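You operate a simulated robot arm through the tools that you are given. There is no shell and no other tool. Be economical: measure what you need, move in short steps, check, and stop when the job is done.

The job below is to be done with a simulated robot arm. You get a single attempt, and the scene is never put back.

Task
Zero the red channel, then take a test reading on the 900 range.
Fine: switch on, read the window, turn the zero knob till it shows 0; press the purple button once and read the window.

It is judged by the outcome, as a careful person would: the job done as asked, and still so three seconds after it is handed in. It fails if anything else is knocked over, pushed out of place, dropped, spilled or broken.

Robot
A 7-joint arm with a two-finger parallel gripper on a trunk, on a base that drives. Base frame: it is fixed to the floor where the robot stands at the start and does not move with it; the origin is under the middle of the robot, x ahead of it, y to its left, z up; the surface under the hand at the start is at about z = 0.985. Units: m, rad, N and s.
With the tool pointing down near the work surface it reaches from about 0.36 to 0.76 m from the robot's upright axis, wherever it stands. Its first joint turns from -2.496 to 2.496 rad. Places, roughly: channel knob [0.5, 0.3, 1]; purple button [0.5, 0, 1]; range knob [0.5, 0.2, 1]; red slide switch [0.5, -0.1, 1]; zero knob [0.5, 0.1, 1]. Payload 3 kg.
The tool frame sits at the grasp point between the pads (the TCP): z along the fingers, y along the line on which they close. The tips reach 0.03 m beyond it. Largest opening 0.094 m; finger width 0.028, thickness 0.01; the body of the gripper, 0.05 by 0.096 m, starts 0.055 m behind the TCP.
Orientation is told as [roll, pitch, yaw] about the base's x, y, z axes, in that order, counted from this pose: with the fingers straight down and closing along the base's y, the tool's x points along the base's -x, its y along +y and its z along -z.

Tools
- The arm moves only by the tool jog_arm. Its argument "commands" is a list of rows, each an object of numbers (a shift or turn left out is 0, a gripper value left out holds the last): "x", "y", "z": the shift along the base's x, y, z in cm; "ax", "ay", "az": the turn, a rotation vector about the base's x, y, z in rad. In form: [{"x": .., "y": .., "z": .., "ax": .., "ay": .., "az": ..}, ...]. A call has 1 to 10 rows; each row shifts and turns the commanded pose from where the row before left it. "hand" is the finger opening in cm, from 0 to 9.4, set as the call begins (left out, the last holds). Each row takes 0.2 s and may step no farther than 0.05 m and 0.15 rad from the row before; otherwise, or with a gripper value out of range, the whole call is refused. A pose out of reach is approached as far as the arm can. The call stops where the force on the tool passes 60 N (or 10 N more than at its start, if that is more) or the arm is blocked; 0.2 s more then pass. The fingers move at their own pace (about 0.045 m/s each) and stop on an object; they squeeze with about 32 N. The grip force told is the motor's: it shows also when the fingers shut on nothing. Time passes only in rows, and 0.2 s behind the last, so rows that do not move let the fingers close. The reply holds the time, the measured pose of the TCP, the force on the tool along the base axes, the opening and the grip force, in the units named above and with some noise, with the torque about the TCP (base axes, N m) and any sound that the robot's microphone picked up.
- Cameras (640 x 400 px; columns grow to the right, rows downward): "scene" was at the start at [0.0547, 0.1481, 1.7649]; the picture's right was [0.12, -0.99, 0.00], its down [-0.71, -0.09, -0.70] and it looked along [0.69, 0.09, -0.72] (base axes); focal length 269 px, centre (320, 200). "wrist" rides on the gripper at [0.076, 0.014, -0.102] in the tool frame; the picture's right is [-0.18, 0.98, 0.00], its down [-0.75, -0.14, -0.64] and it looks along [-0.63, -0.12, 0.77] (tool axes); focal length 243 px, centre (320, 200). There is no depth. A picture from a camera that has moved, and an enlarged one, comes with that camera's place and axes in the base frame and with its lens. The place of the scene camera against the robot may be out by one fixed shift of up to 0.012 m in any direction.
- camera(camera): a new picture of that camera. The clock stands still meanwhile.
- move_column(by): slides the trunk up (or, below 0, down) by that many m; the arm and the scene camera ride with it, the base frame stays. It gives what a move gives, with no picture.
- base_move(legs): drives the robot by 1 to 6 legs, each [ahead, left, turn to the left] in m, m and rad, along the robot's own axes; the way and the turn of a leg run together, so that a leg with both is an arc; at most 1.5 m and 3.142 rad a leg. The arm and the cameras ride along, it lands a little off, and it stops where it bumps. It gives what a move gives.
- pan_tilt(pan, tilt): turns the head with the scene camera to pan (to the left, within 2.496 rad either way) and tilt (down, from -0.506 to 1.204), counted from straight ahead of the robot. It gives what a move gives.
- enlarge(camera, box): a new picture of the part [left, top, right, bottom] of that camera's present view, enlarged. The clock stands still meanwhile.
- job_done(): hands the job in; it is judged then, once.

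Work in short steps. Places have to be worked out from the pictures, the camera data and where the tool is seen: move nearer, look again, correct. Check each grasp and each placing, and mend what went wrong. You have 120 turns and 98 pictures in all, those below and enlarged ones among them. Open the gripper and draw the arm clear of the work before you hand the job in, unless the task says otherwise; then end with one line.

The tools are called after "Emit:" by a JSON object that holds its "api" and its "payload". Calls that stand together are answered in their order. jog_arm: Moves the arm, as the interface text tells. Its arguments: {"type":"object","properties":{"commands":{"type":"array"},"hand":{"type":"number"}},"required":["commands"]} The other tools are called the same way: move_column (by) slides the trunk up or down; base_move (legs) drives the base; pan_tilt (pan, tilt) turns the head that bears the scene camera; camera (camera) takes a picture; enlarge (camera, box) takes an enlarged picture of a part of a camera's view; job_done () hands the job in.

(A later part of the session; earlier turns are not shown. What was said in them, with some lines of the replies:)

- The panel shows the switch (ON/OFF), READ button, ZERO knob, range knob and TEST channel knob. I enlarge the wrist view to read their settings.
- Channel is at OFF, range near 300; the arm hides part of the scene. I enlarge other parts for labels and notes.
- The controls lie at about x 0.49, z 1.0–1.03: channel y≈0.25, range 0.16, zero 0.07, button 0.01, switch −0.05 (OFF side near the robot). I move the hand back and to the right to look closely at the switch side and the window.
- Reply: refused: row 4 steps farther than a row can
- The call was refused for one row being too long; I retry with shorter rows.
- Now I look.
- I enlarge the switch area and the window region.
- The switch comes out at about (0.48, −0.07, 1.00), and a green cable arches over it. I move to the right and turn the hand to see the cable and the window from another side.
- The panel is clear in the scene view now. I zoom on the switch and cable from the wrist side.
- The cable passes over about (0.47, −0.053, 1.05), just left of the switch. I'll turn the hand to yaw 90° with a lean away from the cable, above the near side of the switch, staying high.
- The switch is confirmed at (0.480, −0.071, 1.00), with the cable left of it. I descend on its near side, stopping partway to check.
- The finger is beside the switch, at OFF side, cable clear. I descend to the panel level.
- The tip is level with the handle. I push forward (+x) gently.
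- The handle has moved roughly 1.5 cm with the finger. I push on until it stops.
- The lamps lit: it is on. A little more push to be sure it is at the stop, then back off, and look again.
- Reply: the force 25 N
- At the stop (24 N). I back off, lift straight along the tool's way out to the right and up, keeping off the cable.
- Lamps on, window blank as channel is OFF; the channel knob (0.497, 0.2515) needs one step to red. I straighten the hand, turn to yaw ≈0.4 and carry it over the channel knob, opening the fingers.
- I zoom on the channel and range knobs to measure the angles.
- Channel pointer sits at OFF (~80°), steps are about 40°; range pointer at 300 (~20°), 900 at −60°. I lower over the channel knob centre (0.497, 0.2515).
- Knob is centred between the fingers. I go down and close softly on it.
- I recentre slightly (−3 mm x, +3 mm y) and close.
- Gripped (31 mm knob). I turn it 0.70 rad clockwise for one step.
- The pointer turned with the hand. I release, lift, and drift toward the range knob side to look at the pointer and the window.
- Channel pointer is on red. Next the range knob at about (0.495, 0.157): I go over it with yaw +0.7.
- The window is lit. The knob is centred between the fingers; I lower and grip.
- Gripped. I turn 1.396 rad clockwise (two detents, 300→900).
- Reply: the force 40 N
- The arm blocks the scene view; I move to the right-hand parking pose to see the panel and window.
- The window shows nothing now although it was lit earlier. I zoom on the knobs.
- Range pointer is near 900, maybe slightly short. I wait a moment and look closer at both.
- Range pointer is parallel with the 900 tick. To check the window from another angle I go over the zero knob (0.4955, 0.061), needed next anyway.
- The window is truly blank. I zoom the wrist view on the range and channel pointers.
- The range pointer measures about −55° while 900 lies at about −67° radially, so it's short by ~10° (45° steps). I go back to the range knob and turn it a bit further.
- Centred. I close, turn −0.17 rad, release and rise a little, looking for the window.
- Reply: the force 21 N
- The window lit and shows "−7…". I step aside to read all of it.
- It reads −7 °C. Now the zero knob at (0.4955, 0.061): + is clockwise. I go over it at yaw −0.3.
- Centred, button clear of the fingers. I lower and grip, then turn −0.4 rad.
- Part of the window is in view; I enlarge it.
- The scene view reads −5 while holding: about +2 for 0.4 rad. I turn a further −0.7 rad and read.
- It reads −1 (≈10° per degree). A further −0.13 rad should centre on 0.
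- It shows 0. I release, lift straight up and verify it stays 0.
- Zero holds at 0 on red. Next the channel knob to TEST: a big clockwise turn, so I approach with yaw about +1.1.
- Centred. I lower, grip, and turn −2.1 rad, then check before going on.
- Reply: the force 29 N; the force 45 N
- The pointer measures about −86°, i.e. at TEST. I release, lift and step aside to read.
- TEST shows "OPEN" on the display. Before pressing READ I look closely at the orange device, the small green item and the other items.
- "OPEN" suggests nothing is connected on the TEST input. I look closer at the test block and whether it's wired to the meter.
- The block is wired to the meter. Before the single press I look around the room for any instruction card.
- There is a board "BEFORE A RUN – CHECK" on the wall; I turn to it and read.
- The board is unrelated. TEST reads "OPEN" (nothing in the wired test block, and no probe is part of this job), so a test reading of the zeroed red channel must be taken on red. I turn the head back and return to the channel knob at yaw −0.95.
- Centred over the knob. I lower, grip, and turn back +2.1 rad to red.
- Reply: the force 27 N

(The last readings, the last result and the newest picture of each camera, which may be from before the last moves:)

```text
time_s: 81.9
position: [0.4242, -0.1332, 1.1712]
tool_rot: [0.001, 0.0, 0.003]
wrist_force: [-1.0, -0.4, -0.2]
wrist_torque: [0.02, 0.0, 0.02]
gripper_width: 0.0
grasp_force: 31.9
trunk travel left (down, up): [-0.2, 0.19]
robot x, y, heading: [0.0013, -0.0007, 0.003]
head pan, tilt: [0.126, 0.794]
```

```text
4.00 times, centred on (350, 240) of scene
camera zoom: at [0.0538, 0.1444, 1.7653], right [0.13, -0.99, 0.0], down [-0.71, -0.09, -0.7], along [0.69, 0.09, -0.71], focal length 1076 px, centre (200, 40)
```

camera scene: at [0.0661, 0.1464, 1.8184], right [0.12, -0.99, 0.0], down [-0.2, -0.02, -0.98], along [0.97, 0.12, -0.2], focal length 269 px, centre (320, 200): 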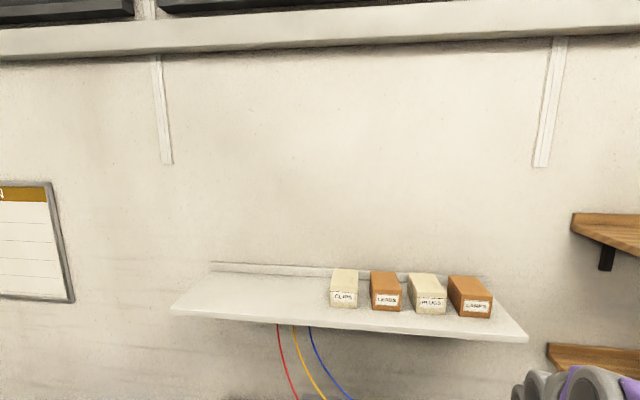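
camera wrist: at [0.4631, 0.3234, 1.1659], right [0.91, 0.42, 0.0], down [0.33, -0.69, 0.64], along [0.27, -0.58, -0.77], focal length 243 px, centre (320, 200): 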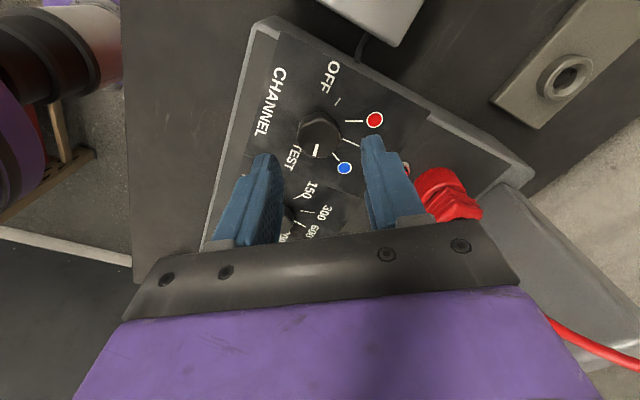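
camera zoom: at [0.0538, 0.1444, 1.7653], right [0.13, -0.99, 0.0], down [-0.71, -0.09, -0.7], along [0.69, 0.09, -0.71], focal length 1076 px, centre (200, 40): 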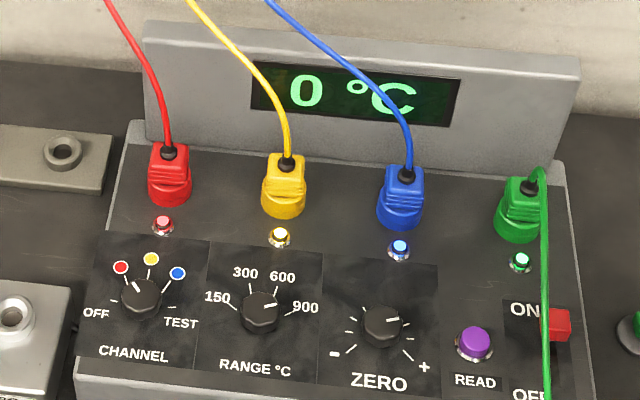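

Red channel, 0 °C, range 900: ready. I move the closed fingers over the READ button (≈0.491, −0.007) at yaw −1.57, keeping the body off the green cable.

Emit:
{"api": "jog_arm", "payload": {"commands": [{"z": 2, "az": -0.15}, {"y": 3, "az": -0.15}, {"x": 1, "y": 3, "az": -0.15}, {"x": 1.4, "y": 3, "az": -0.15}, {"x": 1.4, "y": 2, "az": -0.15}, {"x": 1.4, "y": 1.6, "az": -0.15}, {"x": 1.4, "az": -0.15}, {"az": -0.15}, {"az": -0.15}, {"az": -0.15}]}}

Emit:
{"api": "jog_arm", "payload": {"commands": [{"z": -4}, {"z": -4}, {"z": -4}, {}]}}

Emit:
{"api": "camera", "payload": {"camera": "wrist"}}

Emit:
{"api": "enlarge", "payload": {"camera": "scene", "box": [330, 190, 450, 290]}}

```text
time_s: 84.1
position: [0.4904, -0.0044, 1.1926]
tool_rot: [-0.002, -0.002, -1.497]
wrist_force: [0.0, -0.3, -0.1]
wrist_torque: [0.01, -0.03, -0.01]
gripper_width: 0.0002
grasp_force: 32.3
trunk travel left (down, up): [-0.2, 0.19]
robot x, y, heading: [0.0017, -0.0003, 0.001]
head pan, tilt: [0.126, 0.794]
```

```text
time_s: 85.1
position: [0.4883, -0.0051, 1.0738]
tool_rot: [0.0, 0.0, -1.496]
wrist_force: [0.5, 0.3, 0.5]
wrist_torque: [-0.03, 0.0, 0.0]
gripper_width: 0.0002
grasp_force: 32.3
trunk travel left (down, up): [-0.2, 0.19]
robot x, y, heading: [-0.0005, 0.0011, 0.003]
head pan, tilt: [0.126, 0.794]
```

```text
20 pictures are left
camera wrist: at [0.4975, 0.0717, 1.175], right [0.99, -0.11, 0.0], down [-0.09, -0.76, 0.64], along [-0.07, -0.64, -0.77], focal length 243 px, centre (320, 200)
```

wrist: 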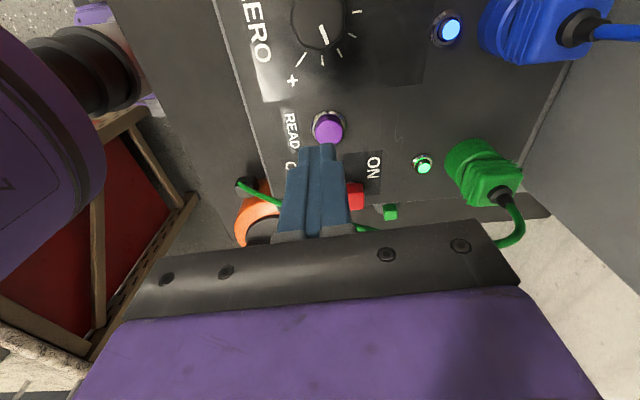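

```text
4.00 times, centred on (390, 240) of scene
camera zoom: at [0.054, 0.1467, 1.7651], right [0.13, -0.99, 0.0], down [-0.71, -0.09, -0.7], along [0.69, 0.09, -0.71], focal length 1076 px, centre (40, 40)
```

zoom: 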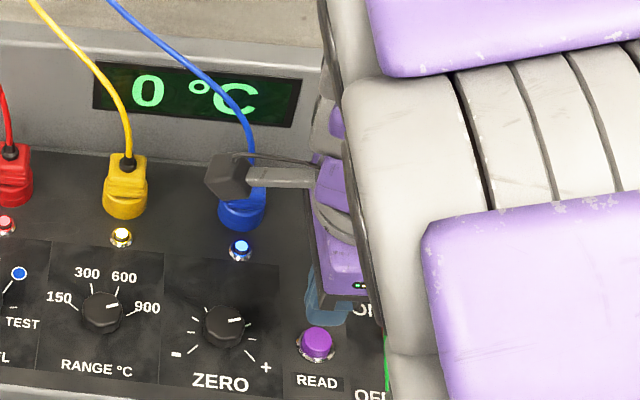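

The button is at (0.4955, −0.007). I shift over it and descend just above its top, then press gently.

Emit:
{"api": "jog_arm", "payload": {"commands": [{"x": 0.5, "y": -0.2}, {"z": -1.5}, {"z": -1.5}, {"z": -0.5}, {}]}}

Emit:
{"api": "camera", "payload": {"camera": "wrist"}}

```text
time_s: 86.3
position: [0.4945, -0.0054, 1.037]
tool_rot: [-0.002, -0.001, -1.496]
wrist_force: [-0.4, 0.1, -0.2]
wrist_torque: [-0.02, 0.0, -0.03]
gripper_width: 0.0
grasp_force: 31.4
trunk travel left (down, up): [-0.2, 0.19]
robot x, y, heading: [0.0026, 0.0019, 0.001]
head pan, tilt: [0.126, 0.794]
```

```text
18 pictures are left
camera wrist: at [0.504, 0.0707, 1.1388], right [0.99, -0.11, 0.0], down [-0.08, -0.76, 0.64], along [-0.07, -0.64, -0.77], focal length 243 px, centre (320, 200)
```

wrist: 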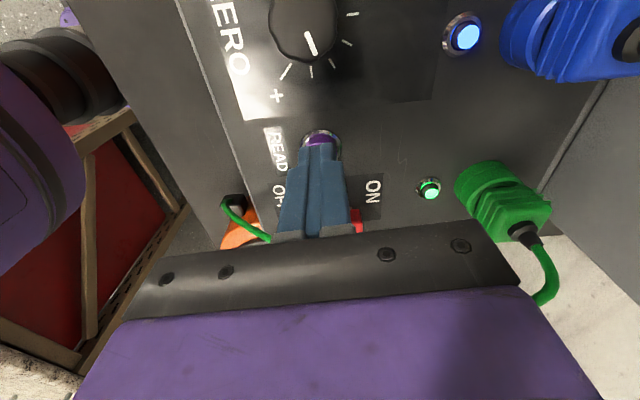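

The tip is right over the button. I press down in small steps in a single stroke.

Emit:
{"api": "jog_arm", "payload": {"commands": [{"z": -0.2}, {"z": -0.2}, {"z": -0.2}, {"z": -0.2}, {"z": -0.2}]}}

```text
time_s: 87.5
position: [0.4951, -0.0066, 1.0265]
tool_rot: [-0.001, -0.002, -1.496]
wrist_force: [0.3, -1.1, 1.6]
wrist_torque: [-0.05, -0.02, 0.0]
gripper_width: 0.0
grasp_force: 32.0
trunk travel left (down, up): [-0.2, 0.19]
robot x, y, heading: [-0.0002, 0.0002, 0.002]
head pan, tilt: [0.126, 0.794]
```

Slight contact force (1.6 N) appears; I look at the window before pressing further.

Emit:
{"api": "enlarge", "payload": {"camera": "scene", "box": [330, 190, 450, 290]}}

Emit:
{"api": "jog_arm", "payload": {"commands": [{"z": -0.15}, {"z": -0.15}, {}]}}

Emit:
{"api": "enlarge", "payload": {"camera": "scene", "box": [330, 190, 450, 290]}}

```text
4.00 times, centred on (390, 240) of scene
camera zoom: at [0.0549, 0.1466, 1.7651], right [0.13, -0.99, 0.0], down [-0.71, -0.09, -0.7], along [0.69, 0.09, -0.71], focal length 1076 px, centre (40, 40)
```

zoom: 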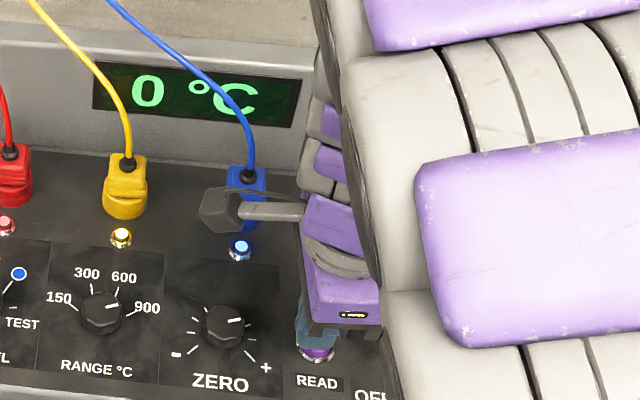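

```text
time_s: 88.3
position: [0.4964, -0.005, 1.0248]
tool_rot: [0.0, -0.003, -1.497]
wrist_force: [0.4, 1.4, 1.8]
wrist_torque: [0.01, -0.02, -0.01]
gripper_width: 0.0
grasp_force: 32.6
trunk travel left (down, up): [-0.2, 0.19]
robot x, y, heading: [0.0017, -0.0009, 0.001]
head pan, tilt: [0.126, 0.794]
heard: click
```

```text
4.00 times, centred on (390, 240) of scene
camera zoom: at [0.0548, 0.1468, 1.7651], right [0.13, -0.99, 0.0], down [-0.71, -0.09, -0.7], along [0.69, 0.09, -0.71], focal length 1076 px, centre (40, 40)
```

zoom: 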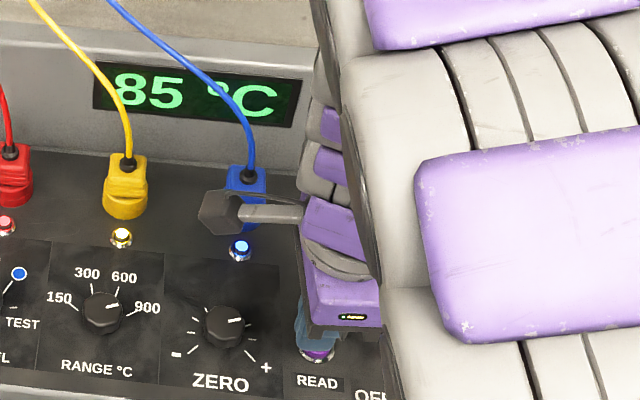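

Click heard, and the window reads 85 °C on red at 900. I lift off straight up, swing clear, and verify.

Emit:
{"api": "jog_arm", "payload": {"commands": [{"z": 2}, {"z": 4}, {"z": 4}, {"z": 4}, {"x": -2, "y": -4, "z": 1}, {"x": -2, "y": -4.5}, {"x": -2, "y": -4}, {}]}}

Emit:
{"api": "enlarge", "payload": {"camera": "scene", "box": [290, 190, 450, 310]}}

```text
time_s: 90.1
position: [0.437, -0.1319, 1.1743]
tool_rot: [-0.001, -0.002, -1.496]
wrist_force: [-0.4, 0.9, 0.1]
wrist_torque: [-0.01, -0.02, 0.01]
gripper_width: 0.0
grasp_force: 31.7
trunk travel left (down, up): [-0.2, 0.19]
robot x, y, heading: [-0.0023, 0.0036, 0.003]
head pan, tilt: [0.126, 0.794]
```

```text
3.33 times, centred on (370, 250) of scene
camera zoom: at [0.0546, 0.1449, 1.7652], right [0.13, -0.99, 0.0], down [-0.71, -0.09, -0.7], along [0.69, 0.09, -0.71], focal length 896 px, centre (153, 33)
```

zoom: 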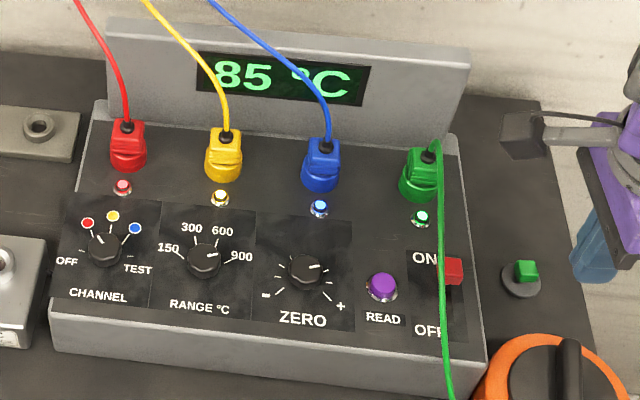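

The reading of 85 °C is held and nothing is disturbed. I open the gripper and raise the arm clear.

Emit:
{"api": "jog_arm", "payload": {"commands": [{"z": 4}, {"z": 4}, {}, {}, {}], "hand": 8}}

Emit:
{"api": "job_done", "payload": {}}

```text
time_s: 91.3
position: [0.4371, -0.1323, 1.2543]
tool_rot: [-0.001, 0.0, -1.495]
wrist_force: [-0.1, -0.4, -0.2]
wrist_torque: [0.0, -0.03, 0.0]
gripper_width: 0.0801
grasp_force: 0.1
trunk travel left (down, up): [-0.2, 0.19]
robot x, y, heading: [0.0021, -0.0007, -0.004]
head pan, tilt: [0.126, 0.794]
```

```text
The job is handed in.
```

The red channel went from −7 °C to 0 °C, and one press of the purple button on the 900 range read 85 °C; I took it with the channel knob on red, because the TEST position only showed "OPEN".
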